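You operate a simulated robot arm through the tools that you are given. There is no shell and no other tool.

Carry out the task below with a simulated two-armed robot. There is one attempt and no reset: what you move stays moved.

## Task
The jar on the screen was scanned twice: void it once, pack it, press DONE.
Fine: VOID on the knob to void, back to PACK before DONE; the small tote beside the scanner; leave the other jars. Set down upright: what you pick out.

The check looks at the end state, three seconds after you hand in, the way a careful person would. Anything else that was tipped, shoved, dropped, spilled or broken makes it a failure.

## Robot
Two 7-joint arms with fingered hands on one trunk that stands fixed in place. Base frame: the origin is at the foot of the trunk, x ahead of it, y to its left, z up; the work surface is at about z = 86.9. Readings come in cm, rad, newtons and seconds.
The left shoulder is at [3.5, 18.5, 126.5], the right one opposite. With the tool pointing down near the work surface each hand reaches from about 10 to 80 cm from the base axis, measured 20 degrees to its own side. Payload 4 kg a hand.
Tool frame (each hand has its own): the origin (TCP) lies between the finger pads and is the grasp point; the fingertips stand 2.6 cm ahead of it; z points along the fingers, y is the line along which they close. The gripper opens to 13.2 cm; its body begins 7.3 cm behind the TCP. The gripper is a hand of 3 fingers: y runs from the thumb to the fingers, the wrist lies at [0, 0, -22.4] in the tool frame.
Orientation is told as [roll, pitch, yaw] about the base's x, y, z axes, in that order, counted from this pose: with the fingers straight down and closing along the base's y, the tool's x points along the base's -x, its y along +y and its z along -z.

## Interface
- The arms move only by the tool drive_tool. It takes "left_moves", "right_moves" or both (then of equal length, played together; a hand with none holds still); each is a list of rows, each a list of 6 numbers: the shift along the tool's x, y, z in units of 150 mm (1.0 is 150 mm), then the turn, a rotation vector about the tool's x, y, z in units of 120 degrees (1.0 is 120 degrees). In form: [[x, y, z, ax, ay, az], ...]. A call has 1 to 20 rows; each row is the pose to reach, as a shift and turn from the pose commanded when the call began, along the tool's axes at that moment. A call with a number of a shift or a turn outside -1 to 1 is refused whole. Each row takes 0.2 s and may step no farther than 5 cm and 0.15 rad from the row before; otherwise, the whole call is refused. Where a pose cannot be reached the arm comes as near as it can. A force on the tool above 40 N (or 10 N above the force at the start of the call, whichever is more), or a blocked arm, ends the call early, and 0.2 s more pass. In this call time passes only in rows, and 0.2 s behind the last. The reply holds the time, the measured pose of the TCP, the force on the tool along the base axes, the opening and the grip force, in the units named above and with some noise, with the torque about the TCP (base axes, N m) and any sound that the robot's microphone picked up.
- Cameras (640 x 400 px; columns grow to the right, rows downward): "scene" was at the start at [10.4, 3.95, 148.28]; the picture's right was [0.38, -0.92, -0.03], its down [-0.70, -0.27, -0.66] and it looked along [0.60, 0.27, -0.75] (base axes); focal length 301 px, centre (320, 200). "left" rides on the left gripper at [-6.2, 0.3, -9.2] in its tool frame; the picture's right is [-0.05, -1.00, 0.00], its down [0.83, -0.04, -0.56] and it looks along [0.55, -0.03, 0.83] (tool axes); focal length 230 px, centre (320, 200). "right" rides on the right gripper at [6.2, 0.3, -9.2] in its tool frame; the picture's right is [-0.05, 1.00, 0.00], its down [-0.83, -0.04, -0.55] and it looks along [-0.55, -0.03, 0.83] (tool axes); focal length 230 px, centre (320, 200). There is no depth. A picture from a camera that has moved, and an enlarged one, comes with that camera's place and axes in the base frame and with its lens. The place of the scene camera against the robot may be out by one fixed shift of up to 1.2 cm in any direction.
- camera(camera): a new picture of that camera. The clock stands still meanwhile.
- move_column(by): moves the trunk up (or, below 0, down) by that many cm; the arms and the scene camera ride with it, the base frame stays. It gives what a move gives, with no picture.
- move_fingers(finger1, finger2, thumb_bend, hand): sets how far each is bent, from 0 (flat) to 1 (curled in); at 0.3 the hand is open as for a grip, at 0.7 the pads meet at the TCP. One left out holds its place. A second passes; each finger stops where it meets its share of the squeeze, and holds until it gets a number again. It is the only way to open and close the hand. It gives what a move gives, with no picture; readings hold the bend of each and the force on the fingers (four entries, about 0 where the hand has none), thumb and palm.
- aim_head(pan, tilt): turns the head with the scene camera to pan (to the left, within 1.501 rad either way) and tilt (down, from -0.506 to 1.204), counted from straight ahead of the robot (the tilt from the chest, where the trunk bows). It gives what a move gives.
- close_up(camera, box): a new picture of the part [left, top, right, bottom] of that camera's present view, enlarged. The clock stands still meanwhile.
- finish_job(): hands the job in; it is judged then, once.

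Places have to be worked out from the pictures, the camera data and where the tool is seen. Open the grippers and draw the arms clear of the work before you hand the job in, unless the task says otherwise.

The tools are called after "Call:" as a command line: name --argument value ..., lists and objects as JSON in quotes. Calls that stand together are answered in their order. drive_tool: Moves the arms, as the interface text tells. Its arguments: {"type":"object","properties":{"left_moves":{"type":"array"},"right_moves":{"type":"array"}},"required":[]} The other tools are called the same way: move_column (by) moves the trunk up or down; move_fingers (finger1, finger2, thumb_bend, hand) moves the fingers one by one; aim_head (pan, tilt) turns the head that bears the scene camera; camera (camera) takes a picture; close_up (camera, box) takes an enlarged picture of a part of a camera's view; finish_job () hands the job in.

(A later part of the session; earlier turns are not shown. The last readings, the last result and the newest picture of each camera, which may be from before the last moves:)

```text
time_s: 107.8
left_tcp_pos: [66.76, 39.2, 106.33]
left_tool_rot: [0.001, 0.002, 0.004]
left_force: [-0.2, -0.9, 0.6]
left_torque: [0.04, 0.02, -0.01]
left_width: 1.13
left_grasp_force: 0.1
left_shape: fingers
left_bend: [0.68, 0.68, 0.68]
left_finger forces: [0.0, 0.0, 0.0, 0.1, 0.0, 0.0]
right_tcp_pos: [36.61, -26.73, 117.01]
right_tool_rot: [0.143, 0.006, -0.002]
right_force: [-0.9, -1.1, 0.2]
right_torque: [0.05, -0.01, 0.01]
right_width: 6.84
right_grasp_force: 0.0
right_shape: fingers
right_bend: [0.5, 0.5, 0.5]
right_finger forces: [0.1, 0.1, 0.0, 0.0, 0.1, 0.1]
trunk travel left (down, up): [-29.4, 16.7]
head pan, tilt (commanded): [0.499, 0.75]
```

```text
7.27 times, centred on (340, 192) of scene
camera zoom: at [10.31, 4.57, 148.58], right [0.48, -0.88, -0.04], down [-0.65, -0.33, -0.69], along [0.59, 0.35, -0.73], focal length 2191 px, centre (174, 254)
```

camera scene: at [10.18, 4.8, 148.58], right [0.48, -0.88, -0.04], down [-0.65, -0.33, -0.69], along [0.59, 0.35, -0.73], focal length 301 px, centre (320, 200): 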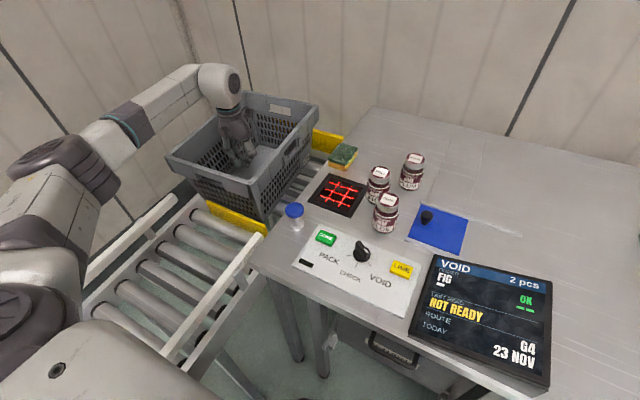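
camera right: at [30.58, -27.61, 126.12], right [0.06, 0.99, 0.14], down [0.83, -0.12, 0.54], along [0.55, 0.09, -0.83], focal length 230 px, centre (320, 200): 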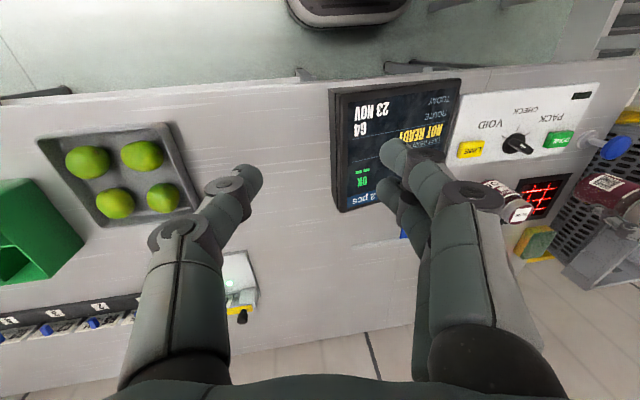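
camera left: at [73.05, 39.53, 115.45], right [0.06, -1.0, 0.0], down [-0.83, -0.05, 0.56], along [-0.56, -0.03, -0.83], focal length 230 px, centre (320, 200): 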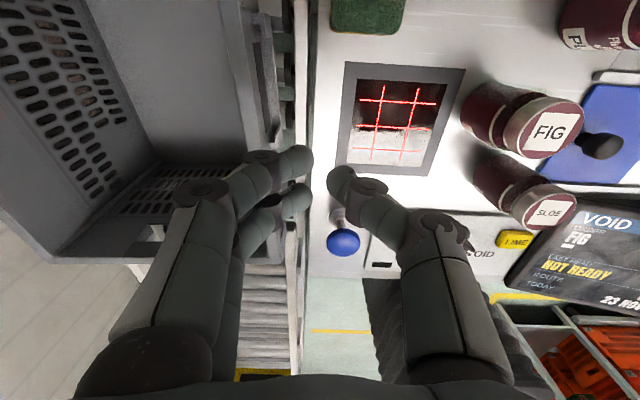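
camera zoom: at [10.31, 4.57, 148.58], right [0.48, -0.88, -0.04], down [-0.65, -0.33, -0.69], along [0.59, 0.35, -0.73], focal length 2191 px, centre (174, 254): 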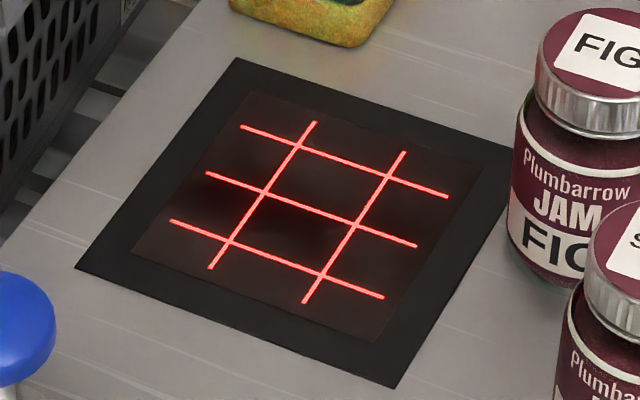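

The patch is only a reflection; the glass looks clean. I'll regrasp FIG and try again with the barcode much closer to the glass (about 1.5 cm). First back over FIG with the hand open.

Call:
drive_tool --left_moves '[[-0.009, -0.097, -0.013, 0, 0, -0.065], [-0.017, -0.193, -0.026, 0, 0, -0.13], [-0.026, -0.29, -0.039, 0, 0, -0.195], [-0.035, -0.387, -0.052, 0, 0, -0.26], [-0.044, -0.484, -0.065, 0, 0, -0.325], [-0.052, -0.58, -0.078, 0, 0, -0.39], [-0.061, -0.677, -0.091, 0, 0, -0.455], [-0.07, -0.774, -0.104, 0, 0, -0.52], [-0.078, -0.87, -0.117, 0, 0, -0.585], [-0.087, -0.967, -0.13, 0, 0, -0.65]]'

Call:
move_fingers --hand "left" --finger1 0.44 --finger2 0.44 --thumb_bend 0.44

Call:
drive_tool --left_moves '[[0.15, -0.032, 0, 0, 0, 0], [0.3, -0.064, 0, 0, 0, 0]]'

Call:
camera --camera "left"

Call:
camera --camera "scene"

```text
time_s: 110.0
left_tcp_pos: [68.17, 24.89, 108.35]
left_tool_rot: [-0.001, 0.0, 1.366]
left_force: [0.4, -1.1, 0.9]
left_torque: [0.01, 0.0, 0.0]
left_width: 1.12
left_grasp_force: 0.0
left_shape: fingers
left_bend: [0.68, 0.68, 0.68]
left_finger forces: [0.0, 0.1, 0.1, 0.0, 0.0, 0.1]
right_tcp_pos: [36.57, -26.59, 117.11]
right_tool_rot: [0.142, 0.006, -0.004]
right_force: [0.1, -0.8, 0.1]
right_torque: [0.01, -0.02, -0.03]
right_width: 6.82
right_grasp_force: 0.0
right_shape: fingers
right_bend: [0.5, 0.5, 0.5]
right_finger forces: [0.0, 0.1, 0.1, 0.0, 0.1, 0.1]
trunk travel left (down, up): [-29.4, 16.7]
head pan, tilt (commanded): [0.499, 0.75]
```

```text
time_s: 111.0
left_tcp_pos: [68.01, 24.91, 108.27]
left_tool_rot: [0.001, 0.0, 1.365]
left_force: [-0.5, -0.5, -1.0]
left_torque: [0.0, -0.05, 0.03]
left_width: 8.72
left_grasp_force: 0.0
left_shape: fingers
left_bend: [0.44, 0.44, 0.44]
left_finger forces: [0.1, 0.1, 0.1, 0.0, 0.0, 0.0]
right_tcp_pos: [36.51, -26.58, 116.97]
right_tool_rot: [0.142, 0.005, -0.003]
right_force: [0.6, 0.1, -0.5]
right_torque: [0.0, 0.0, 0.01]
right_width: 6.84
right_grasp_force: 0.1
right_shape: fingers
right_bend: [0.5, 0.5, 0.5]
right_finger forces: [0.0, 0.0, 0.0, 0.1, 0.0, 0.1]
trunk travel left (down, up): [-29.4, 16.7]
head pan, tilt (commanded): [0.499, 0.75]
```

```text
time_s: 111.6
left_tcp_pos: [68.06, 20.23, 108.19]
left_tool_rot: [-0.001, 0.0, 1.363]
left_force: [-0.7, -0.8, -0.2]
left_torque: [0.02, 0.0, -0.01]
left_width: 8.72
left_grasp_force: 0.1
left_shape: fingers
left_bend: [0.44, 0.44, 0.44]
left_finger forces: [0.0, 0.0, 0.0, 0.0, 0.0, 0.1]
right_tcp_pos: [36.46, -26.68, 116.95]
right_tool_rot: [0.141, 0.007, -0.002]
right_force: [0.7, -0.6, -0.9]
right_torque: [0.03, 0.01, -0.01]
right_width: 6.83
right_grasp_force: 0.0
right_shape: fingers
right_bend: [0.5, 0.5, 0.5]
right_finger forces: [0.1, 0.0, 0.1, 0.1, 0.1, 0.1]
trunk travel left (down, up): [-29.4, 16.7]
head pan, tilt (commanded): [0.499, 0.75]
```

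```text
taken
camera left: at [69.11, 26.31, 117.43], right [0.99, -0.16, 0.0], down [-0.13, -0.82, 0.56], along [-0.09, -0.55, -0.83], focal length 230 px, centre (320, 200)
```

left: 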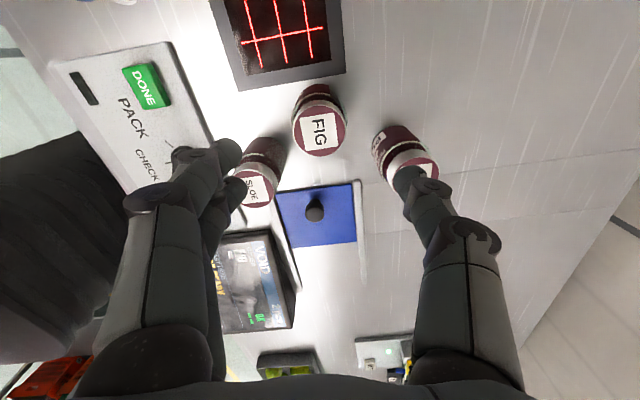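

```text
taken
camera scene: at [10.21, 4.67, 148.58], right [0.48, -0.88, -0.04], down [-0.65, -0.33, -0.69], along [0.59, 0.35, -0.73], focal length 301 px, centre (320, 200)
```

scene: 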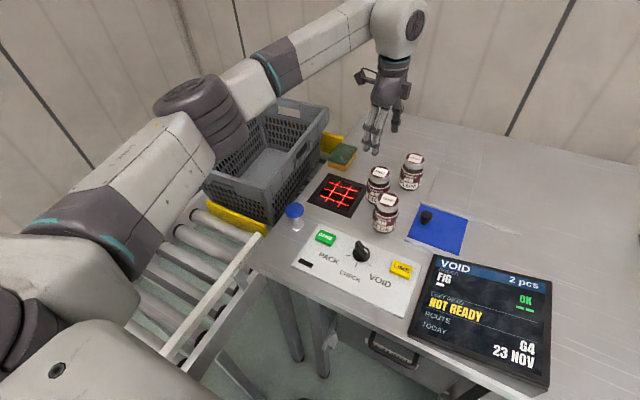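

FIG is about 0.5 cm off in tool +x. I correct, descend to grasp height, and close.

Call:
drive_tool --left_moves '[[0.02, 0, 0.25, 0, 0, 0], [0.037, 0, 0.5, 0, 0, 0], [0.037, 0, 0.7, 0, 0, 0], [0.037, 0, 0.88, 0, 0, 0], [0.037, 0, 0.985, 0, 0, 0]]'

Call:
move_fingers --hand "left" --finger1 0.64 --finger2 0.64 --thumb_bend 0.64

Call:
camera --camera "left"

```text
time_s: 112.8
left_tcp_pos: [67.84, 19.84, 93.27]
left_tool_rot: [0.001, -0.001, 1.364]
left_force: [0.3, 0.8, 0.5]
left_torque: [-0.02, 0.0, 0.02]
left_width: 8.77
left_grasp_force: 0.2
left_shape: fingers
left_bend: [0.44, 0.44, 0.44]
left_finger forces: [0.0, 0.0, 0.0, 0.1, 0.0, 0.0]
right_tcp_pos: [36.55, -26.52, 117.14]
right_tool_rot: [0.141, 0.006, -0.002]
right_force: [-0.5, 0.5, -0.4]
right_torque: [0.03, -0.01, 0.01]
right_width: 6.81
right_grasp_force: 0.1
right_shape: fingers
right_bend: [0.5, 0.5, 0.5]
right_finger forces: [0.1, 0.0, 0.1, 0.0, 0.1, 0.0]
trunk travel left (down, up): [-29.4, 16.7]
head pan, tilt (commanded): [0.499, 0.75]
```

```text
time_s: 113.8
left_tcp_pos: [67.86, 19.85, 93.27]
left_tool_rot: [0.001, -0.001, 1.363]
left_force: [0.0, -0.2, 0.2]
left_torque: [-0.01, -0.01, 0.01]
left_width: 5.48
left_grasp_force: 13.9
left_shape: fingers
left_bend: [0.55, 0.55, 0.58]
left_finger forces: [7.1, 7.0, 0.0, 0.1, 13.5, 0.0]
right_tcp_pos: [36.36, -26.56, 116.96]
right_tool_rot: [0.143, 0.005, -0.004]
right_force: [0.0, 0.2, -1.3]
right_torque: [-0.03, 0.02, 0.01]
right_width: 6.85
right_grasp_force: 0.1
right_shape: fingers
right_bend: [0.5, 0.5, 0.5]
right_finger forces: [0.0, 0.0, 0.0, 0.0, 0.0, 0.1]
trunk travel left (down, up): [-29.4, 16.7]
head pan, tilt (commanded): [0.499, 0.75]
```

```text
taken
camera left: at [68.83, 25.85, 102.54], right [0.99, -0.16, 0.0], down [-0.13, -0.82, 0.56], along [-0.09, -0.55, -0.83], focal length 230 px, centre (320, 200)
```

left: 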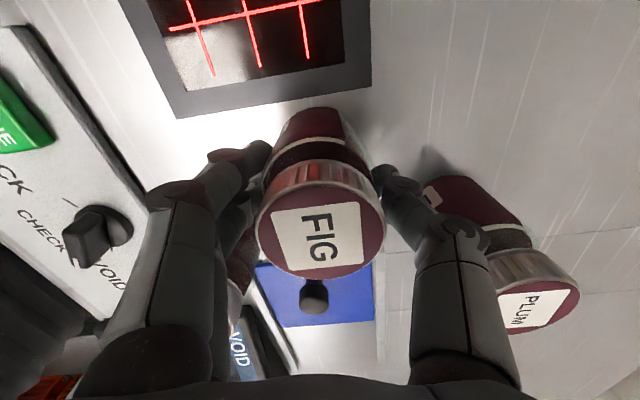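

Grip is firm at 14 N. I lift, carry the jar back to the staging spot over the panel, and turn the barcode toward azimuth 210°.

Call:
drive_tool --left_moves '[[0, 0, -0.15, 0, 0, 0], [0, 0, -0.4, 0, 0, 0], [0, 0, -0.7, 0, 0, 0], [0, 0, -1.0, 0, 0, 0]]'

Call:
drive_tool --left_moves '[[0.019, 0.102, 0, 0, 0, 0.0583], [0.037, 0.204, 0, 0, 0, 0.1167], [0.056, 0.306, 0, 0, 0, 0.175], [0.075, 0.408, 0, 0, 0, 0.2333], [0.093, 0.51, 0, 0, 0, 0.2917], [0.112, 0.612, 0, 0, 0, 0.35], [0.131, 0.714, 0, 0, 0, 0.4083], [0.149, 0.816, 0, 0, 0, 0.4667], [0.168, 0.918, 0, 0, 0, 0.525]]'

Call:
drive_tool --left_moves '[[0.19, 0.06, 0, 0, 0, 0], [0.381, 0.123, 0, 0, 0, 0]]'

Call:
camera --camera "scene"

Call:
close_up --camera "scene" --box '[300, 90, 400, 220]'

```text
time_s: 114.8
left_tcp_pos: [68.01, 19.75, 108.32]
left_tool_rot: [0.0, 0.0, 1.362]
left_force: [0.1, 0.3, -2.9]
left_torque: [0.0, -0.02, -0.01]
left_width: 5.49
left_grasp_force: 13.8
left_shape: fingers
left_bend: [0.55, 0.55, 0.58]
left_finger forces: [6.8, 6.9, 0.0, 0.0, 13.5, 0.0]
right_tcp_pos: [36.37, -26.48, 117.04]
right_tool_rot: [0.141, 0.007, -0.003]
right_force: [0.1, 0.0, -0.2]
right_torque: [0.01, -0.01, -0.03]
right_width: 6.84
right_grasp_force: 0.1
right_shape: fingers
right_bend: [0.5, 0.5, 0.5]
right_finger forces: [0.0, 0.0, 0.0, 0.0, 0.0, 0.0]
trunk travel left (down, up): [-29.4, 16.7]
head pan, tilt (commanded): [0.499, 0.75]
```

```text
time_s: 116.8
left_tcp_pos: [53.88, 20.11, 108.32]
left_tool_rot: [0.001, 0.001, 0.262]
left_force: [-0.3, -0.2, -3.8]
left_torque: [0.01, 0.0, 0.03]
left_width: 5.46
left_grasp_force: 13.0
left_shape: fingers
left_bend: [0.55, 0.55, 0.58]
left_finger forces: [6.8, 6.7, 0.1, 0.0, 13.2, 0.0]
right_tcp_pos: [36.5, -26.45, 116.95]
right_tool_rot: [0.143, 0.005, -0.003]
right_force: [0.1, -0.5, -0.3]
right_torque: [-0.01, 0.03, -0.01]
right_width: 6.83
right_grasp_force: 0.1
right_shape: fingers
right_bend: [0.5, 0.5, 0.5]
right_finger forces: [0.0, 0.0, 0.1, 0.0, 0.0, 0.0]
trunk travel left (down, up): [-29.4, 16.7]
head pan, tilt (commanded): [0.499, 0.75]
```

```text
time_s: 117.4
left_tcp_pos: [47.92, 20.45, 108.31]
left_tool_rot: [0.0, -0.002, 0.263]
left_force: [1.0, 0.0, -3.6]
left_torque: [0.03, -0.01, 0.01]
left_width: 5.49
left_grasp_force: 13.1
left_shape: fingers
left_bend: [0.55, 0.55, 0.58]
left_finger forces: [6.8, 6.8, 0.0, 0.1, 13.4, 0.1]
right_tcp_pos: [36.32, -26.56, 117.07]
right_tool_rot: [0.141, 0.006, -0.004]
right_force: [-0.7, 0.4, -0.4]
right_torque: [-0.01, 0.03, 0.0]
right_width: 6.83
right_grasp_force: 0.0
right_shape: fingers
right_bend: [0.5, 0.5, 0.5]
right_finger forces: [0.0, 0.0, 0.0, 0.0, 0.0, 0.1]
trunk travel left (down, up): [-29.4, 16.7]
head pan, tilt (commanded): [0.499, 0.75]
```

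```text
taken
camera scene: at [10.09, 4.82, 148.59], right [0.48, -0.88, -0.03], down [-0.65, -0.33, -0.69], along [0.59, 0.35, -0.73], focal length 301 px, centre (320, 200)
```

scene: 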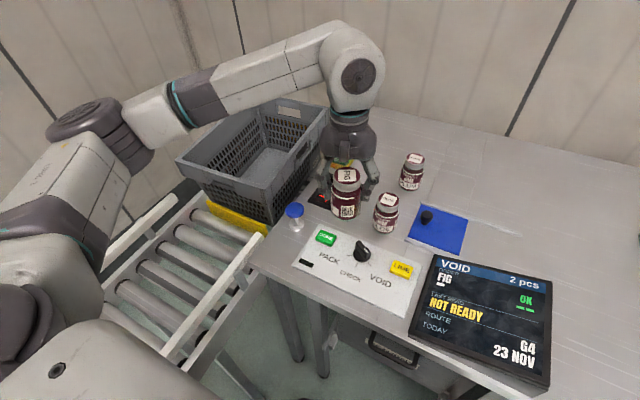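

```text
3.08 times, centred on (350, 155) of scene
camera zoom: at [10.09, 4.82, 148.59], right [0.48, -0.88, -0.03], down [-0.65, -0.33, -0.69], along [0.59, 0.35, -0.73], focal length 927 px, centre (228, 338)
```

zoom: 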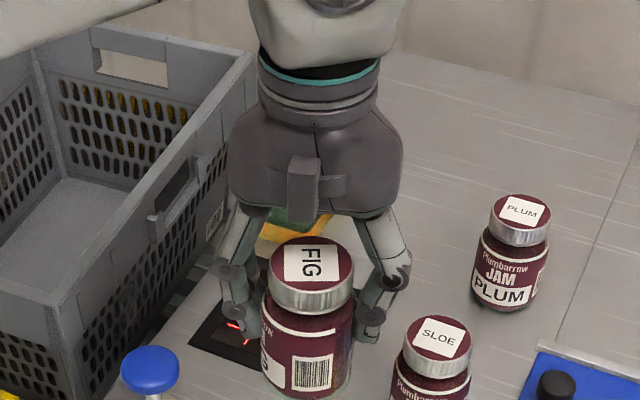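

The barcode faces azimuth ≈ 211°, as wanted. I tilt 70° forward here, away from the scanner.

Call:
drive_tool --left_moves '[[0, 0, 0, -0.0168, -0.0626, 0], [0, 0, 0, -0.0336, -0.1252, 0], [0, 0, 0, -0.0503, -0.1878, 0], [0, 0, 0, -0.0671, -0.2504, 0], [0, 0, 0, -0.0839, -0.313, 0], [0, 0, 0, -0.1007, -0.3756, 0], [0, 0, 0, -0.1174, -0.4382, 0], [0, 0, 0, -0.1342, -0.5008, 0], [0, 0, 0, -0.151, -0.5634, 0]]'

Call:
drive_tool --left_moves '[[0.028, -0.007, 0.18, 0, 0, 0], [0.056, -0.014, 0.36, 0, 0, 0], [0.0846, -0.0214, 0.5405, 0, 0, 0]]'

Call:
camera --camera "left"

Call:
camera --camera "scene"

```text
time_s: 119.4
left_tcp_pos: [48.04, 20.26, 108.41]
left_tool_rot: [0.624, -1.141, -0.145]
left_force: [0.0, 0.1, -3.3]
left_torque: [-0.03, 0.03, 0.01]
left_width: 5.45
left_grasp_force: 13.7
left_shape: fingers
left_bend: [0.55, 0.55, 0.58]
left_finger forces: [6.5, 7.0, 0.0, 0.0, 13.8, 0.0]
right_tcp_pos: [36.59, -26.75, 117.02]
right_tool_rot: [0.142, 0.004, -0.004]
right_force: [-0.1, -0.9, -0.8]
right_torque: [0.03, 0.0, 0.03]
right_width: 6.82
right_grasp_force: 0.1
right_shape: fingers
right_bend: [0.5, 0.5, 0.5]
right_finger forces: [0.0, 0.0, 0.0, 0.0, 0.1, 0.0]
trunk travel left (down, up): [-29.4, 16.7]
head pan, tilt (commanded): [0.499, 0.75]
```

```text
time_s: 120.2
left_tcp_pos: [54.15, 24.09, 104.37]
left_tool_rot: [0.617, -1.138, -0.138]
left_force: [1.1, 0.4, -3.2]
left_torque: [-0.05, 0.08, 0.01]
left_width: 5.47
left_grasp_force: 14.1
left_shape: fingers
left_bend: [0.56, 0.55, 0.58]
left_finger forces: [6.6, 7.2, 0.0, 0.0, 13.8, 0.0]
right_tcp_pos: [36.56, -26.46, 117.03]
right_tool_rot: [0.14, 0.005, -0.003]
right_force: [0.9, 0.9, 1.0]
right_torque: [0.01, 0.03, 0.02]
right_width: 6.85
right_grasp_force: 0.0
right_shape: fingers
right_bend: [0.5, 0.5, 0.5]
right_finger forces: [0.1, 0.0, 0.0, 0.0, 0.0, 0.0]
trunk travel left (down, up): [-29.4, 16.7]
head pan, tilt (commanded): [0.499, 0.75]
```

```text
taken
camera left: at [49.11, 19.66, 113.15], right [0.43, -0.88, -0.2], down [-0.78, -0.25, -0.57], along [0.46, 0.4, -0.8], focal length 230 px, centre (320, 200)
```

left: 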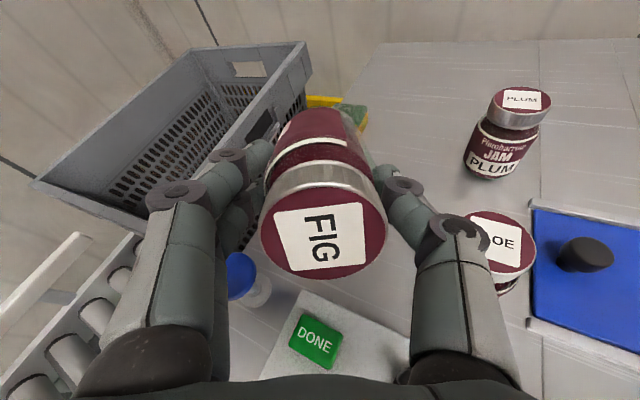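

```text
taken
camera scene: at [10.26, 4.87, 148.57], right [0.48, -0.88, -0.03], down [-0.65, -0.33, -0.68], along [0.59, 0.35, -0.73], focal length 301 px, centre (320, 200)
```

scene: 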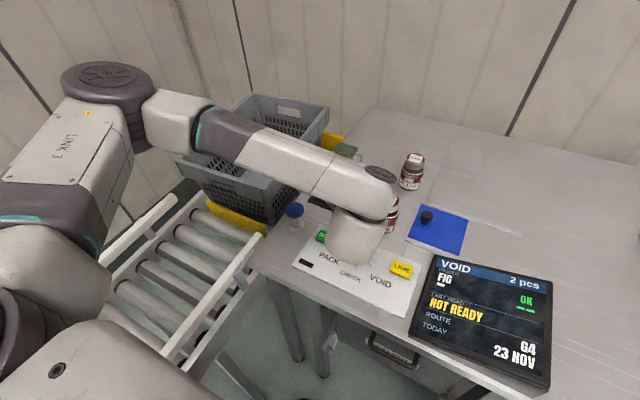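

The tote now looks practically as at the start. I bring the barcode over the window, then lower to about 2 cm above the glass.

Call:
drive_tool --left_moves '[[0.059, -0.027, 0.233, 0, 0, 0], [0.119, -0.054, 0.465, 0, 0, 0], [0.178, -0.0813, 0.698, 0, 0, 0]]'

Call:
drive_tool --left_moves '[[0.0605, -0.0162, 0.0228, 0, 0, 0], [0.121, -0.0324, 0.0456, 0, 0, 0], [0.1816, -0.0487, 0.0684, 0, 0, 0], [0.2421, -0.0649, 0.0912, 0, 0, 0], [0.28, -0.075, 0.105, 0, 0, 0]]'

Call:
camera --camera "scene"

Call:
camera --camera "left"

Call:
close_up --camera "scene" --box '[410, 250, 560, 380]'

```text
time_s: 121.0
left_tcp_pos: [61.97, 27.85, 97.93]
left_tool_rot: [0.617, -1.137, -0.139]
left_force: [0.0, 0.5, -4.2]
left_torque: [0.0, 0.06, 0.03]
left_width: 5.45
left_grasp_force: 13.9
left_shape: fingers
left_bend: [0.56, 0.55, 0.58]
left_finger forces: [6.4, 7.1, 0.0, 0.0, 13.8, 0.0]
right_tcp_pos: [36.46, -26.45, 117.03]
right_tool_rot: [0.141, 0.007, -0.004]
right_force: [1.0, 0.9, 0.7]
right_torque: [0.0, 0.05, 0.05]
right_width: 6.83
right_grasp_force: 0.1
right_shape: fingers
right_bend: [0.5, 0.5, 0.5]
right_finger forces: [0.0, 0.0, 0.0, 0.0, 0.0, 0.0]
trunk travel left (down, up): [-29.4, 16.7]
head pan, tilt (commanded): [0.499, 0.75]
```

```text
time_s: 122.2
left_tcp_pos: [61.98, 27.93, 93.46]
left_tool_rot: [0.615, -1.138, -0.138]
left_force: [0.2, 0.3, -3.9]
left_torque: [-0.04, 0.07, 0.0]
left_width: 5.45
left_grasp_force: 14.0
left_shape: fingers
left_bend: [0.56, 0.55, 0.58]
left_finger forces: [6.4, 7.1, 0.0, 0.0, 13.7, 0.0]
right_tcp_pos: [36.54, -26.64, 117.03]
right_tool_rot: [0.142, 0.004, -0.005]
right_force: [-0.3, -0.7, 0.5]
right_torque: [0.02, -0.02, -0.05]
right_width: 6.84
right_grasp_force: 0.1
right_shape: fingers
right_bend: [0.5, 0.5, 0.5]
right_finger forces: [0.1, 0.0, 0.1, 0.0, 0.0, 0.0]
trunk travel left (down, up): [-29.4, 16.7]
head pan, tilt (commanded): [0.499, 0.75]
```

```text
taken
camera scene: at [10.24, 4.78, 148.58], right [0.48, -0.88, -0.04], down [-0.65, -0.33, -0.69], along [0.59, 0.35, -0.73], focal length 301 px, centre (320, 200)
```

scene: 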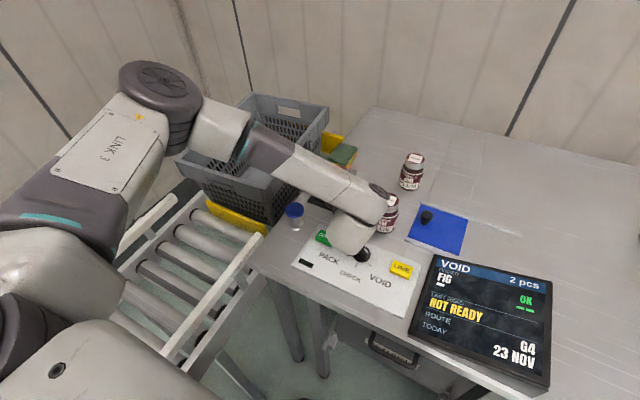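

```text
taken
camera left: at [56.97, 23.48, 102.19], right [0.43, -0.88, -0.2], down [-0.78, -0.25, -0.57], along [0.46, 0.4, -0.8], focal length 230 px, centre (320, 200)
```

left: 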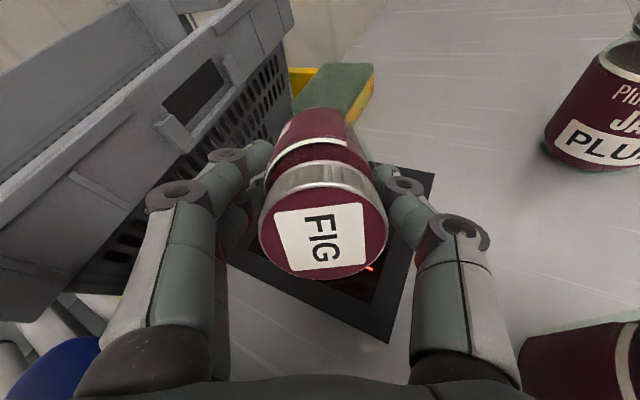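

```text
3.08 times, centred on (485, 315) of scene
camera zoom: at [10.24, 4.78, 148.58], right [0.48, -0.88, -0.04], down [-0.65, -0.33, -0.69], along [0.59, 0.35, -0.73], focal length 927 px, centre (-188, -154)
```

zoom: 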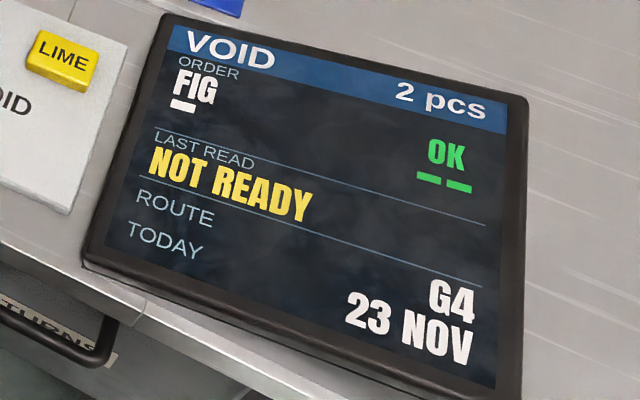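

Still nothing at 2 cm with a 20° tilt. I make the barcode nearly parallel to the glass (80° tilt) at about 3.5 cm.

Call:
drive_tool --left_moves '[[-0.0127, 0.0039, -0.027, -0.0108, -0.0403, 0], [-0.0253, 0.0078, -0.054, -0.0216, -0.0805, 0], [-0.0253, 0.0078, -0.054, -0.0216, -0.0805, 0], [-0.0253, 0.0078, -0.054, -0.0216, -0.0805, 0]]'

Call:
close_up --camera "scene" --box '[410, 250, 560, 380]'

Call:
camera --camera "scene"

```text
time_s: 123.2
left_tcp_pos: [61.57, 27.7, 93.99]
left_tool_rot: [0.973, -1.257, -0.47]
left_force: [-0.5, 1.0, -4.6]
left_torque: [-0.06, 0.11, 0.0]
left_width: 5.43
left_grasp_force: 13.4
left_shape: fingers
left_bend: [0.56, 0.55, 0.58]
left_finger forces: [6.4, 7.1, 0.0, 0.0, 13.9, 0.0]
right_tcp_pos: [36.51, -26.52, 117.01]
right_tool_rot: [0.142, 0.004, -0.002]
right_force: [0.0, -0.3, -1.3]
right_torque: [0.0, 0.03, 0.01]
right_width: 6.84
right_grasp_force: 0.1
right_shape: fingers
right_bend: [0.5, 0.5, 0.5]
right_finger forces: [0.0, 0.1, 0.0, 0.0, 0.1, 0.1]
trunk travel left (down, up): [-29.4, 16.7]
head pan, tilt (commanded): [0.499, 0.75]
```

```text
3.08 times, centred on (485, 315) of scene
camera zoom: at [10.25, 4.74, 148.58], right [0.48, -0.88, -0.04], down [-0.65, -0.33, -0.69], along [0.59, 0.35, -0.73], focal length 927 px, centre (-188, -154)
```

zoom: 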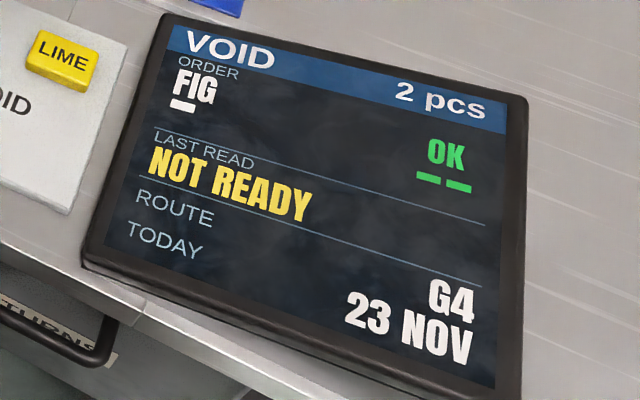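

```text
taken
camera scene: at [10.25, 4.74, 148.58], right [0.48, -0.88, -0.04], down [-0.65, -0.33, -0.69], along [0.59, 0.35, -0.73], focal length 301 px, centre (320, 200)
```

scene: 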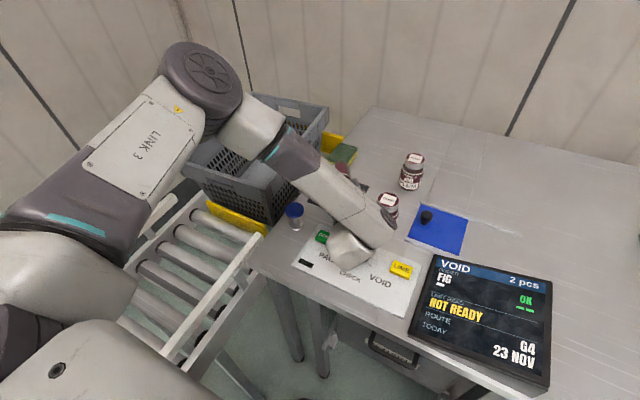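

No read at any distance or angle, so the reader must be blocked by something. I retreat to the staging area, then zoom hard on the glass, the panel's black rectangle and the devices.

Call:
drive_tool --left_moves '[[-0.15, 0.03, -0.12, 0.0054, 0.02, 0], [-0.3, 0.06, -0.3, 0.0108, 0.04, 0], [-0.4, 0.09, -0.5, 0.0162, 0.06, 0], [-0.48, 0.11, -0.65, 0.0216, 0.0805, 0]]'

Call:
camera --camera "scene"

Call:
close_up --camera "scene" --box '[295, 255, 325, 275]'

```text
time_s: 124.2
left_tcp_pos: [54.47, 23.16, 102.97]
left_tool_rot: [0.617, -1.136, -0.14]
left_force: [-0.6, 0.6, -3.1]
left_torque: [-0.05, 0.04, -0.03]
left_width: 5.46
left_grasp_force: 13.1
left_shape: fingers
left_bend: [0.56, 0.55, 0.58]
left_finger forces: [6.4, 7.2, 0.0, 0.1, 13.7, 0.0]
right_tcp_pos: [36.39, -26.54, 117.05]
right_tool_rot: [0.141, 0.005, -0.003]
right_force: [-0.1, 0.5, 0.7]
right_torque: [-0.01, -0.01, 0.01]
right_width: 6.84
right_grasp_force: 0.0
right_shape: fingers
right_bend: [0.5, 0.5, 0.5]
right_finger forces: [0.1, 0.0, 0.0, 0.0, 0.0, 0.0]
trunk travel left (down, up): [-29.4, 16.7]
head pan, tilt (commanded): [0.499, 0.75]
```

```text
taken
camera scene: at [10.14, 4.77, 148.59], right [0.48, -0.88, -0.04], down [-0.65, -0.33, -0.69], along [0.59, 0.35, -0.73], focal length 301 px, centre (320, 200)
```

scene: 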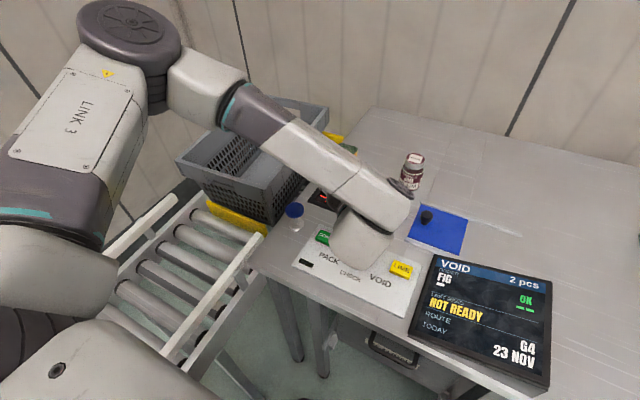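

```text
16.00 times, centred on (310, 265) of scene
camera zoom: at [10.14, 4.77, 148.59], right [0.48, -0.88, -0.04], down [-0.65, -0.33, -0.69], along [0.59, 0.35, -0.73], focal length 4819 px, centre (480, -840)
```

zoom: 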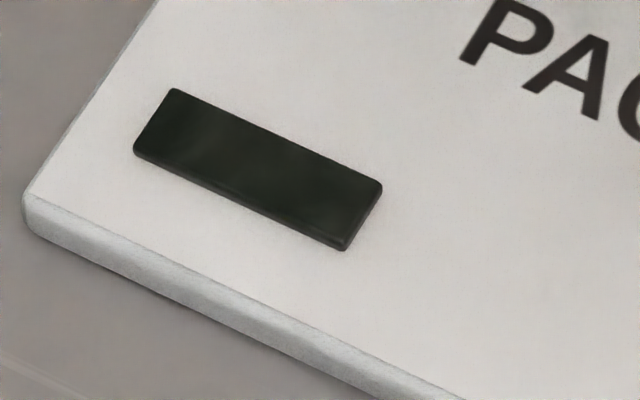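

The little rectangle is an unlit green lamp. I untilt and carry the jar out to the left so the scene camera can see the glass freely.

Call:
drive_tool --left_moves '[[-0.0495, 0.1009, -0.0568, 0.0168, 0.0626, 0], [-0.099, 0.2018, -0.1136, 0.0336, 0.1252, 0], [-0.1486, 0.3027, -0.1703, 0.0503, 0.1878, 0], [-0.1981, 0.4036, -0.2271, 0.0671, 0.2504, 0], [-0.2476, 0.5044, -0.2839, 0.0839, 0.313, 0], [-0.2971, 0.6053, -0.3407, 0.1007, 0.3756, 0], [-0.3467, 0.7062, -0.3974, 0.1174, 0.4382, 0], [-0.3962, 0.8071, -0.4542, 0.1342, 0.5008, 0], [-0.4457, 0.908, -0.511, 0.151, 0.5634, 0]]'

Call:
close_up --camera "scene" --box '[316, 172, 366, 212]'

Call:
close_up --camera "scene" --box '[320, 130, 370, 170]'

Call:
close_up --camera "scene" --box '[260, 110, 340, 210]'

```text
time_s: 126.2
left_tcp_pos: [45.55, 31.4, 115.13]
left_tool_rot: [-0.001, 0.002, 0.264]
left_force: [-0.3, -0.5, -3.6]
left_torque: [-0.01, 0.01, 0.01]
left_width: 5.5
left_grasp_force: 14.3
left_shape: fingers
left_bend: [0.56, 0.55, 0.58]
left_finger forces: [7.2, 7.2, 0.0, 0.0, 13.8, 0.0]
right_tcp_pos: [36.4, -26.52, 117.01]
right_tool_rot: [0.14, 0.005, -0.004]
right_force: [-0.3, -0.4, -0.5]
right_torque: [0.0, 0.02, 0.0]
right_width: 6.83
right_grasp_force: 0.0
right_shape: fingers
right_bend: [0.5, 0.5, 0.5]
right_finger forces: [0.1, 0.0, 0.0, 0.1, 0.0, 0.0]
trunk travel left (down, up): [-29.4, 16.7]
head pan, tilt (commanded): [0.499, 0.75]
```

```text
10.00 times, centred on (341, 192) of scene
camera zoom: at [10.24, 4.85, 148.58], right [0.48, -0.88, -0.03], down [-0.65, -0.33, -0.68], along [0.59, 0.35, -0.73], focal length 3012 px, centre (110, 280)
```

zoom: 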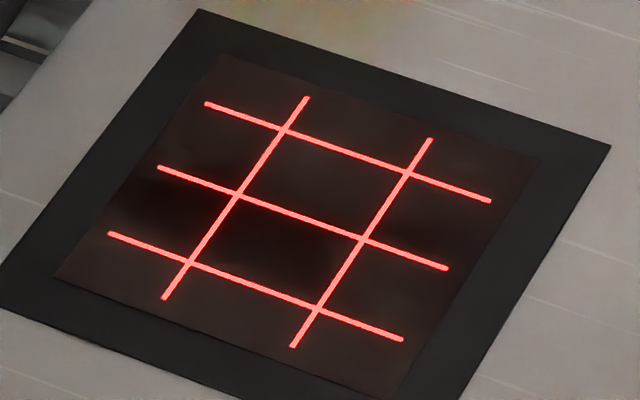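

```text
10.00 times, centred on (345, 150) of scene
camera zoom: at [10.24, 4.85, 148.58], right [0.48, -0.88, -0.03], down [-0.65, -0.33, -0.68], along [0.59, 0.35, -0.73], focal length 3012 px, centre (70, 700)
```

zoom: 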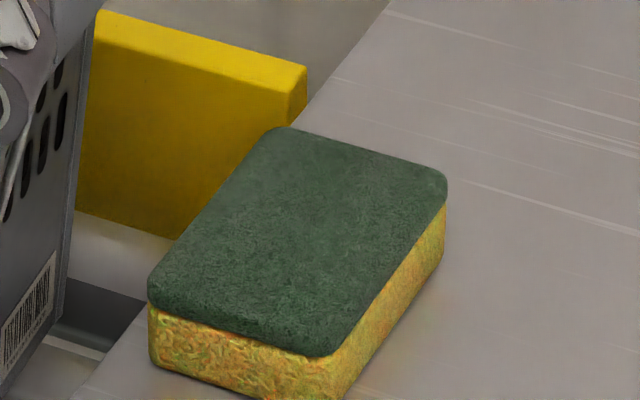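

```text
4.00 times, centred on (300, 160) of scene
camera zoom: at [10.24, 4.85, 148.58], right [0.48, -0.88, -0.03], down [-0.65, -0.33, -0.68], along [0.59, 0.35, -0.73], focal length 1205 px, centre (400, 360)
```

zoom: 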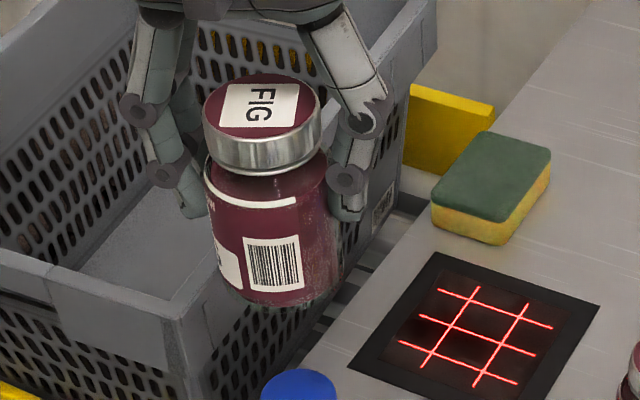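

The glass shows a brownish, cloudy film with clear patches, and a cleaning sponge lies right beside it. A smeared glass would explain "NOT READY". I'll put FIG back at its spot, wipe the glass with the sponge, and return the sponge. First the jar.

Call:
drive_tool --left_moves '[[-0.098, -0.15, 0.04, 0, 0, -0.05], [-0.196, -0.3, 0.08, 0, 0, -0.1], [-0.293, -0.451, 0.12, 0, 0, -0.15], [-0.391, -0.602, 0.16, 0, 0, -0.2], [-0.489, -0.752, 0.2, 0, 0, -0.25]]'

Call:
drive_tool --left_moves '[[-0.092, -0.142, 0.05, 0, 0, -0.055], [-0.184, -0.284, 0.1, 0, 0, -0.11], [-0.276, -0.425, 0.15, 0, 0, -0.165], [-0.368, -0.567, 0.2, 0, 0, -0.22], [-0.46, -0.709, 0.253, 0, 0, -0.275]]'

Call:
camera --camera "left"

```text
time_s: 127.4
left_tcp_pos: [55.64, 22.24, 112.17]
left_tool_rot: [0.003, 0.0, 0.79]
left_force: [-0.1, -0.3, -4.0]
left_torque: [0.01, 0.01, 0.01]
left_width: 5.45
left_grasp_force: 14.5
left_shape: fingers
left_bend: [0.56, 0.55, 0.58]
left_finger forces: [7.2, 7.2, 0.1, 0.0, 13.8, 0.1]
right_tcp_pos: [36.43, -26.61, 117.02]
right_tool_rot: [0.142, 0.009, -0.004]
right_force: [0.7, -0.7, 1.2]
right_torque: [0.02, -0.01, 0.0]
right_width: 6.84
right_grasp_force: 0.0
right_shape: fingers
right_bend: [0.5, 0.5, 0.5]
right_finger forces: [0.0, 0.0, 0.0, 0.0, 0.1, 0.1]
trunk travel left (down, up): [-29.4, 16.7]
head pan, tilt (commanded): [0.499, 0.75]
```

```text
time_s: 128.6
left_tcp_pos: [68.01, 19.73, 108.26]
left_tool_rot: [0.003, -0.001, 1.367]
left_force: [0.6, 0.3, -3.6]
left_torque: [-0.01, 0.0, -0.01]
left_width: 5.45
left_grasp_force: 14.0
left_shape: fingers
left_bend: [0.56, 0.55, 0.58]
left_finger forces: [7.2, 7.0, 0.0, 0.1, 13.7, 0.0]
right_tcp_pos: [36.52, -26.59, 117.05]
right_tool_rot: [0.14, 0.009, -0.004]
right_force: [-0.2, -0.4, 0.6]
right_torque: [0.01, 0.02, -0.02]
right_width: 6.82
right_grasp_force: 0.0
right_shape: fingers
right_bend: [0.5, 0.5, 0.5]
right_finger forces: [0.2, 0.1, 0.1, 0.1, 0.0, 0.1]
trunk travel left (down, up): [-29.4, 16.7]
head pan, tilt (commanded): [0.499, 0.75]
```

```text
taken
camera left: at [69.06, 25.7, 117.45], right [0.99, -0.15, 0.0], down [-0.13, -0.82, 0.55], along [-0.09, -0.55, -0.83], focal length 230 px, centre (320, 200)
```

left: 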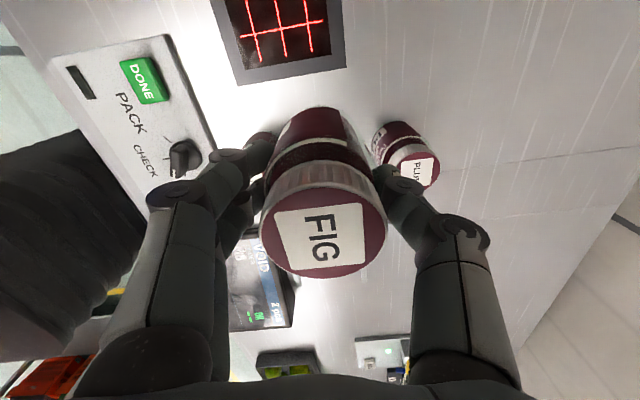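

Lowering FIG onto its spot.

Call:
drive_tool --left_moves '[[0, 0, 0.25, 0, 0, 0], [0, 0, 0.5, 0, 0, 0], [0, 0, 0.75, 0, 0, 0], [0, 0, 0.92, 0, 0, 0], [0, 0, 0.97, 0, 0, 0]]'

Call:
drive_tool --left_moves '[[0, 0, 0.012, 0, 0, 0], [0, 0, 0.022, 0, 0, 0]]'

```text
time_s: 129.8
left_tcp_pos: [67.82, 19.82, 93.67]
left_tool_rot: [0.0, 0.001, 1.361]
left_force: [-1.0, -0.4, -4.0]
left_torque: [-0.02, -0.02, -0.02]
left_width: 5.44
left_grasp_force: 14.0
left_shape: fingers
left_bend: [0.56, 0.55, 0.58]
left_finger forces: [7.2, 7.1, 0.0, 0.1, 13.5, 0.0]
right_tcp_pos: [36.41, -26.5, 117.02]
right_tool_rot: [0.141, 0.005, -0.004]
right_force: [0.0, 0.1, 0.0]
right_torque: [0.0, 0.01, -0.02]
right_width: 6.84
right_grasp_force: 0.1
right_shape: fingers
right_bend: [0.5, 0.5, 0.5]
right_finger forces: [0.0, 0.1, 0.0, 0.0, 0.0, 0.0]
trunk travel left (down, up): [-29.4, 16.7]
head pan, tilt (commanded): [0.499, 0.75]
```

```text
time_s: 130.4
left_tcp_pos: [67.86, 19.63, 93.43]
left_tool_rot: [0.0, 0.0, 1.364]
left_force: [-0.7, 0.9, -2.4]
left_torque: [0.01, -0.02, 0.03]
left_width: 5.42
left_grasp_force: 13.8
left_shape: fingers
left_bend: [0.56, 0.55, 0.58]
left_finger forces: [7.1, 6.9, 0.0, 0.1, 13.7, 0.1]
right_tcp_pos: [36.47, -26.55, 117.01]
right_tool_rot: [0.14, 0.007, -0.003]
right_force: [-0.4, -0.2, 0.9]
right_torque: [0.01, -0.02, 0.01]
right_width: 6.83
right_grasp_force: 0.1
right_shape: fingers
right_bend: [0.5, 0.5, 0.5]
right_finger forces: [0.1, 0.0, 0.0, 0.0, 0.0, 0.1]
trunk travel left (down, up): [-29.4, 16.7]
head pan, tilt (commanded): [0.499, 0.75]
```

A touch lower to make firm contact, then release and lift away.

Call:
drive_tool --left_moves '[[0, 0, 0.01, 0, 0, 0], [0, 0, 0.015, 0, 0, 0]]'

Call:
move_fingers --hand "left" --finger1 0.44 --finger2 0.44 --thumb_bend 0.44

Call:
drive_tool --left_moves '[[0, 0, -0.15, 0, 0, 0], [0, 0, -0.4, 0, 0, 0], [0, 0, -0.7, 0, 0, 0], [0, 0, -1.0, 0, 0, 0]]'

Call:
camera --camera "scene"

```text
time_s: 131.0
left_tcp_pos: [67.88, 19.81, 93.33]
left_tool_rot: [-0.003, 0.001, 1.362]
left_force: [-0.4, 1.5, 5.8]
left_torque: [0.04, 0.0, 0.02]
left_width: 5.45
left_grasp_force: 14.0
left_shape: fingers
left_bend: [0.56, 0.55, 0.58]
left_finger forces: [7.8, 7.4, 0.0, 0.0, 14.2, 0.0]
right_tcp_pos: [36.37, -26.68, 117.05]
right_tool_rot: [0.143, 0.006, -0.003]
right_force: [-1.1, 0.0, -0.8]
right_torque: [0.01, -0.04, 0.0]
right_width: 6.85
right_grasp_force: 0.1
right_shape: fingers
right_bend: [0.5, 0.5, 0.5]
right_finger forces: [0.0, 0.1, 0.1, 0.1, 0.0, 0.0]
trunk travel left (down, up): [-29.4, 16.7]
head pan, tilt (commanded): [0.499, 0.75]
```

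```text
time_s: 132.0
left_tcp_pos: [67.77, 19.72, 93.22]
left_tool_rot: [-0.001, 0.0, 1.364]
left_force: [-0.9, -0.4, 0.1]
left_torque: [-0.04, 0.02, 0.0]
left_width: 8.74
left_grasp_force: 0.1
left_shape: fingers
left_bend: [0.44, 0.44, 0.44]
left_finger forces: [0.1, 0.0, 0.0, 0.1, 0.0, 0.1]
right_tcp_pos: [36.52, -26.55, 117.04]
right_tool_rot: [0.14, 0.003, -0.004]
right_force: [0.0, -0.3, -0.4]
right_torque: [-0.01, 0.01, -0.02]
right_width: 6.84
right_grasp_force: 0.1
right_shape: fingers
right_bend: [0.5, 0.5, 0.5]
right_finger forces: [0.1, 0.1, 0.0, 0.1, 0.0, 0.0]
trunk travel left (down, up): [-29.4, 16.7]
head pan, tilt (commanded): [0.499, 0.75]
```

```text
time_s: 133.0
left_tcp_pos: [67.71, 19.75, 108.18]
left_tool_rot: [0.002, 0.0, 1.364]
left_force: [-0.8, 0.5, 0.3]
left_torque: [-0.02, -0.01, 0.0]
left_width: 8.76
left_grasp_force: 0.0
left_shape: fingers
left_bend: [0.44, 0.44, 0.44]
left_finger forces: [0.1, 0.0, 0.0, 0.0, 0.1, 0.0]
right_tcp_pos: [36.45, -26.51, 117.09]
right_tool_rot: [0.14, 0.006, -0.003]
right_force: [-0.1, -0.8, -0.4]
right_torque: [0.06, -0.01, 0.03]
right_width: 6.83
right_grasp_force: 0.0
right_shape: fingers
right_bend: [0.5, 0.5, 0.5]
right_finger forces: [0.1, 0.1, 0.0, 0.0, 0.1, 0.0]
trunk travel left (down, up): [-29.4, 16.7]
head pan, tilt (commanded): [0.499, 0.75]
```

```text
taken
camera scene: at [10.11, 4.72, 148.59], right [0.48, -0.88, -0.04], down [-0.65, -0.33, -0.69], along [0.59, 0.35, -0.73], focal length 301 px, centre (320, 200)
```

scene: 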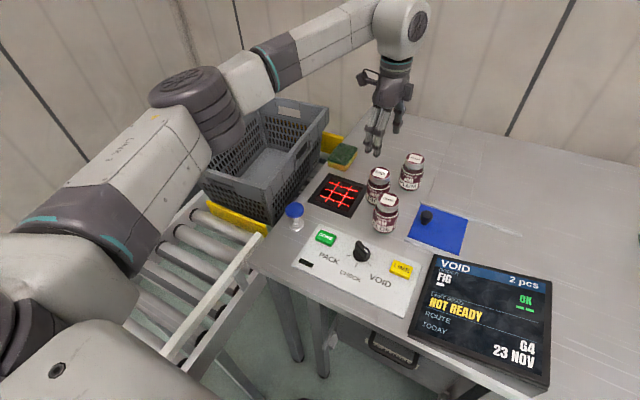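

FIG stands upright again. Now toward the sponge, centre ≈ (77, 34.7): I rotate to yaw 0 above that area.

Call:
drive_tool --left_moves '[[-0.098, 0.005, 0, 0, 0, 0.065], [-0.195, 0.01, 0, 0, 0, 0.13], [-0.293, 0.015, 0, 0, 0, 0.195], [-0.391, 0.02, 0, 0, 0, 0.26], [-0.489, 0.026, 0, 0, 0, 0.325], [-0.586, 0.031, 0, 0, 0, 0.39], [-0.684, 0.036, 0, 0, 0, 0.455], [-0.782, 0.041, 0, 0, 0, 0.52], [-0.879, 0.046, 0, 0, 0, 0.585], [-0.977, 0.051, 0, 0, 0, 0.65]]'

Call:
drive_tool --left_moves '[[-0.12, 0.01, 0.1, 0, -0.06, 0], [-0.24, 0.02, 0.25, 0, -0.12, 0], [-0.367, 0.03, 0.45, 0, -0.1667, 0]]'

Call:
camera --camera "left"

Call:
camera --camera "scene"

```text
time_s: 135.2
left_tcp_pos: [70.0, 34.27, 108.17]
left_tool_rot: [-0.001, -0.001, 0.001]
left_force: [-0.4, 0.5, 0.1]
left_torque: [-0.04, -0.02, -0.02]
left_width: 8.74
left_grasp_force: 0.0
left_shape: fingers
left_bend: [0.44, 0.44, 0.44]
left_finger forces: [0.1, 0.0, 0.0, 0.0, 0.0, 0.0]
right_tcp_pos: [36.49, -26.5, 117.02]
right_tool_rot: [0.142, 0.006, -0.003]
right_force: [-0.7, 0.0, -0.1]
right_torque: [-0.01, 0.05, -0.04]
right_width: 6.84
right_grasp_force: 0.1
right_shape: fingers
right_bend: [0.5, 0.5, 0.5]
right_finger forces: [0.1, 0.0, 0.0, 0.0, 0.0, 0.1]
trunk travel left (down, up): [-29.4, 16.7]
head pan, tilt (commanded): [0.499, 0.75]
```

```text
time_s: 136.0
left_tcp_pos: [75.39, 34.6, 101.51]
left_tool_rot: [-0.002, -0.351, 0.001]
left_force: [0.2, 0.8, -0.4]
left_torque: [0.0, 0.05, -0.03]
left_width: 8.73
left_grasp_force: 0.0
left_shape: fingers
left_bend: [0.44, 0.44, 0.44]
left_finger forces: [0.0, 0.1, 0.0, 0.0, 0.0, 0.0]
right_tcp_pos: [36.54, -26.57, 117.0]
right_tool_rot: [0.141, 0.006, -0.002]
right_force: [0.2, 0.4, 0.2]
right_torque: [0.0, 0.02, 0.01]
right_width: 6.83
right_grasp_force: 0.1
right_shape: fingers
right_bend: [0.5, 0.5, 0.5]
right_finger forces: [0.0, 0.0, 0.0, 0.2, 0.0, 0.1]
trunk travel left (down, up): [-29.4, 16.7]
head pan, tilt (commanded): [0.499, 0.75]
```

```text
taken
camera left: at [78.2, 35.0, 112.23], right [0.05, -1.0, 0.02], down [-0.97, -0.04, 0.24], along [-0.24, -0.03, -0.97], focal length 230 px, centre (320, 200)
```

left: 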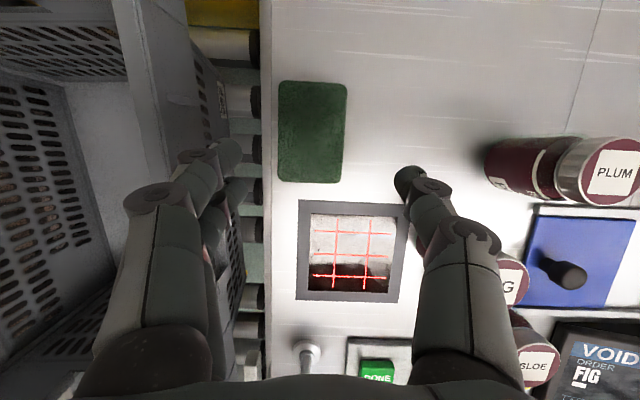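

```text
taken
camera scene: at [10.28, 4.77, 148.57], right [0.48, -0.88, -0.04], down [-0.65, -0.33, -0.68], along [0.59, 0.35, -0.73], focal length 301 px, centre (320, 200)
```

scene: 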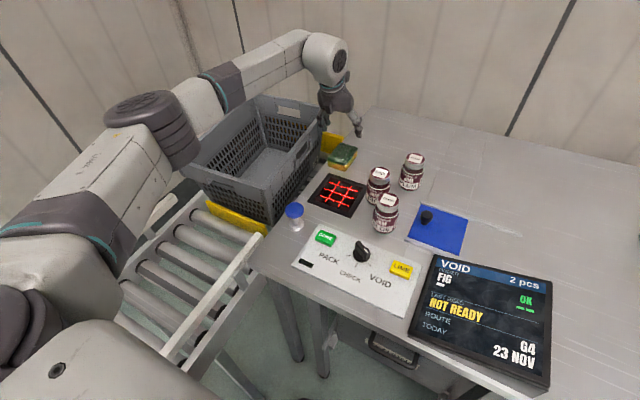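

A good overhead view of sponge and scanner. I zoom in on the glass from here to look for the smear.

Call:
close_up --camera "left" --box '[285, 190, 420, 310]'

Call:
close_up --camera "left" --box '[180, 60, 420, 210]'

```text
3.33 times, centred on (352, 250) of left
camera zoom: at [78.2, 35.0, 112.23], right [0.05, -1.0, 0.02], down [-0.97, -0.04, 0.24], along [-0.24, -0.03, -0.97], focal length 767 px, centre (212, 33)
```

zoom: 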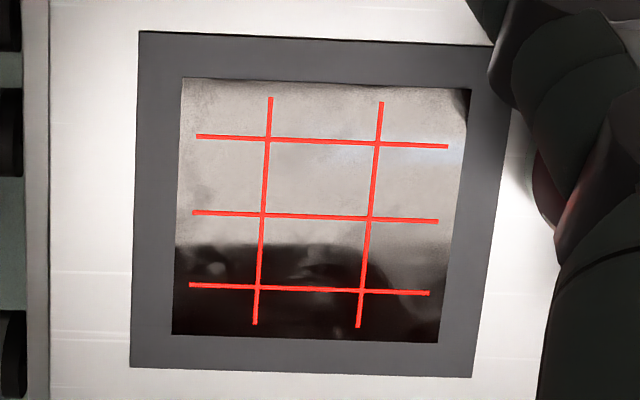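

```text
2.67 times, centred on (300, 135) of left
camera zoom: at [78.2, 35.0, 112.23], right [0.05, -1.0, 0.02], down [-0.97, -0.04, 0.24], along [-0.24, -0.03, -0.97], focal length 614 px, centre (373, 373)
```

zoom: 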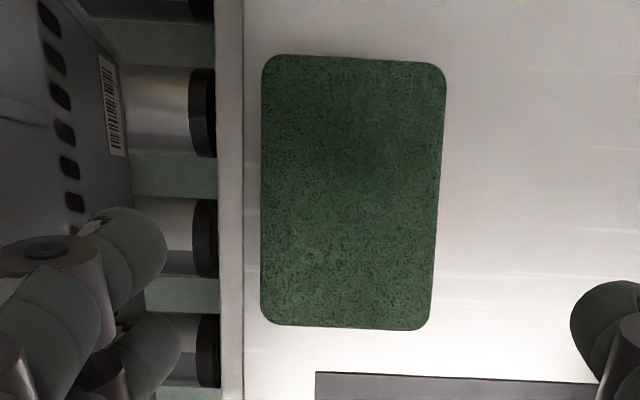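

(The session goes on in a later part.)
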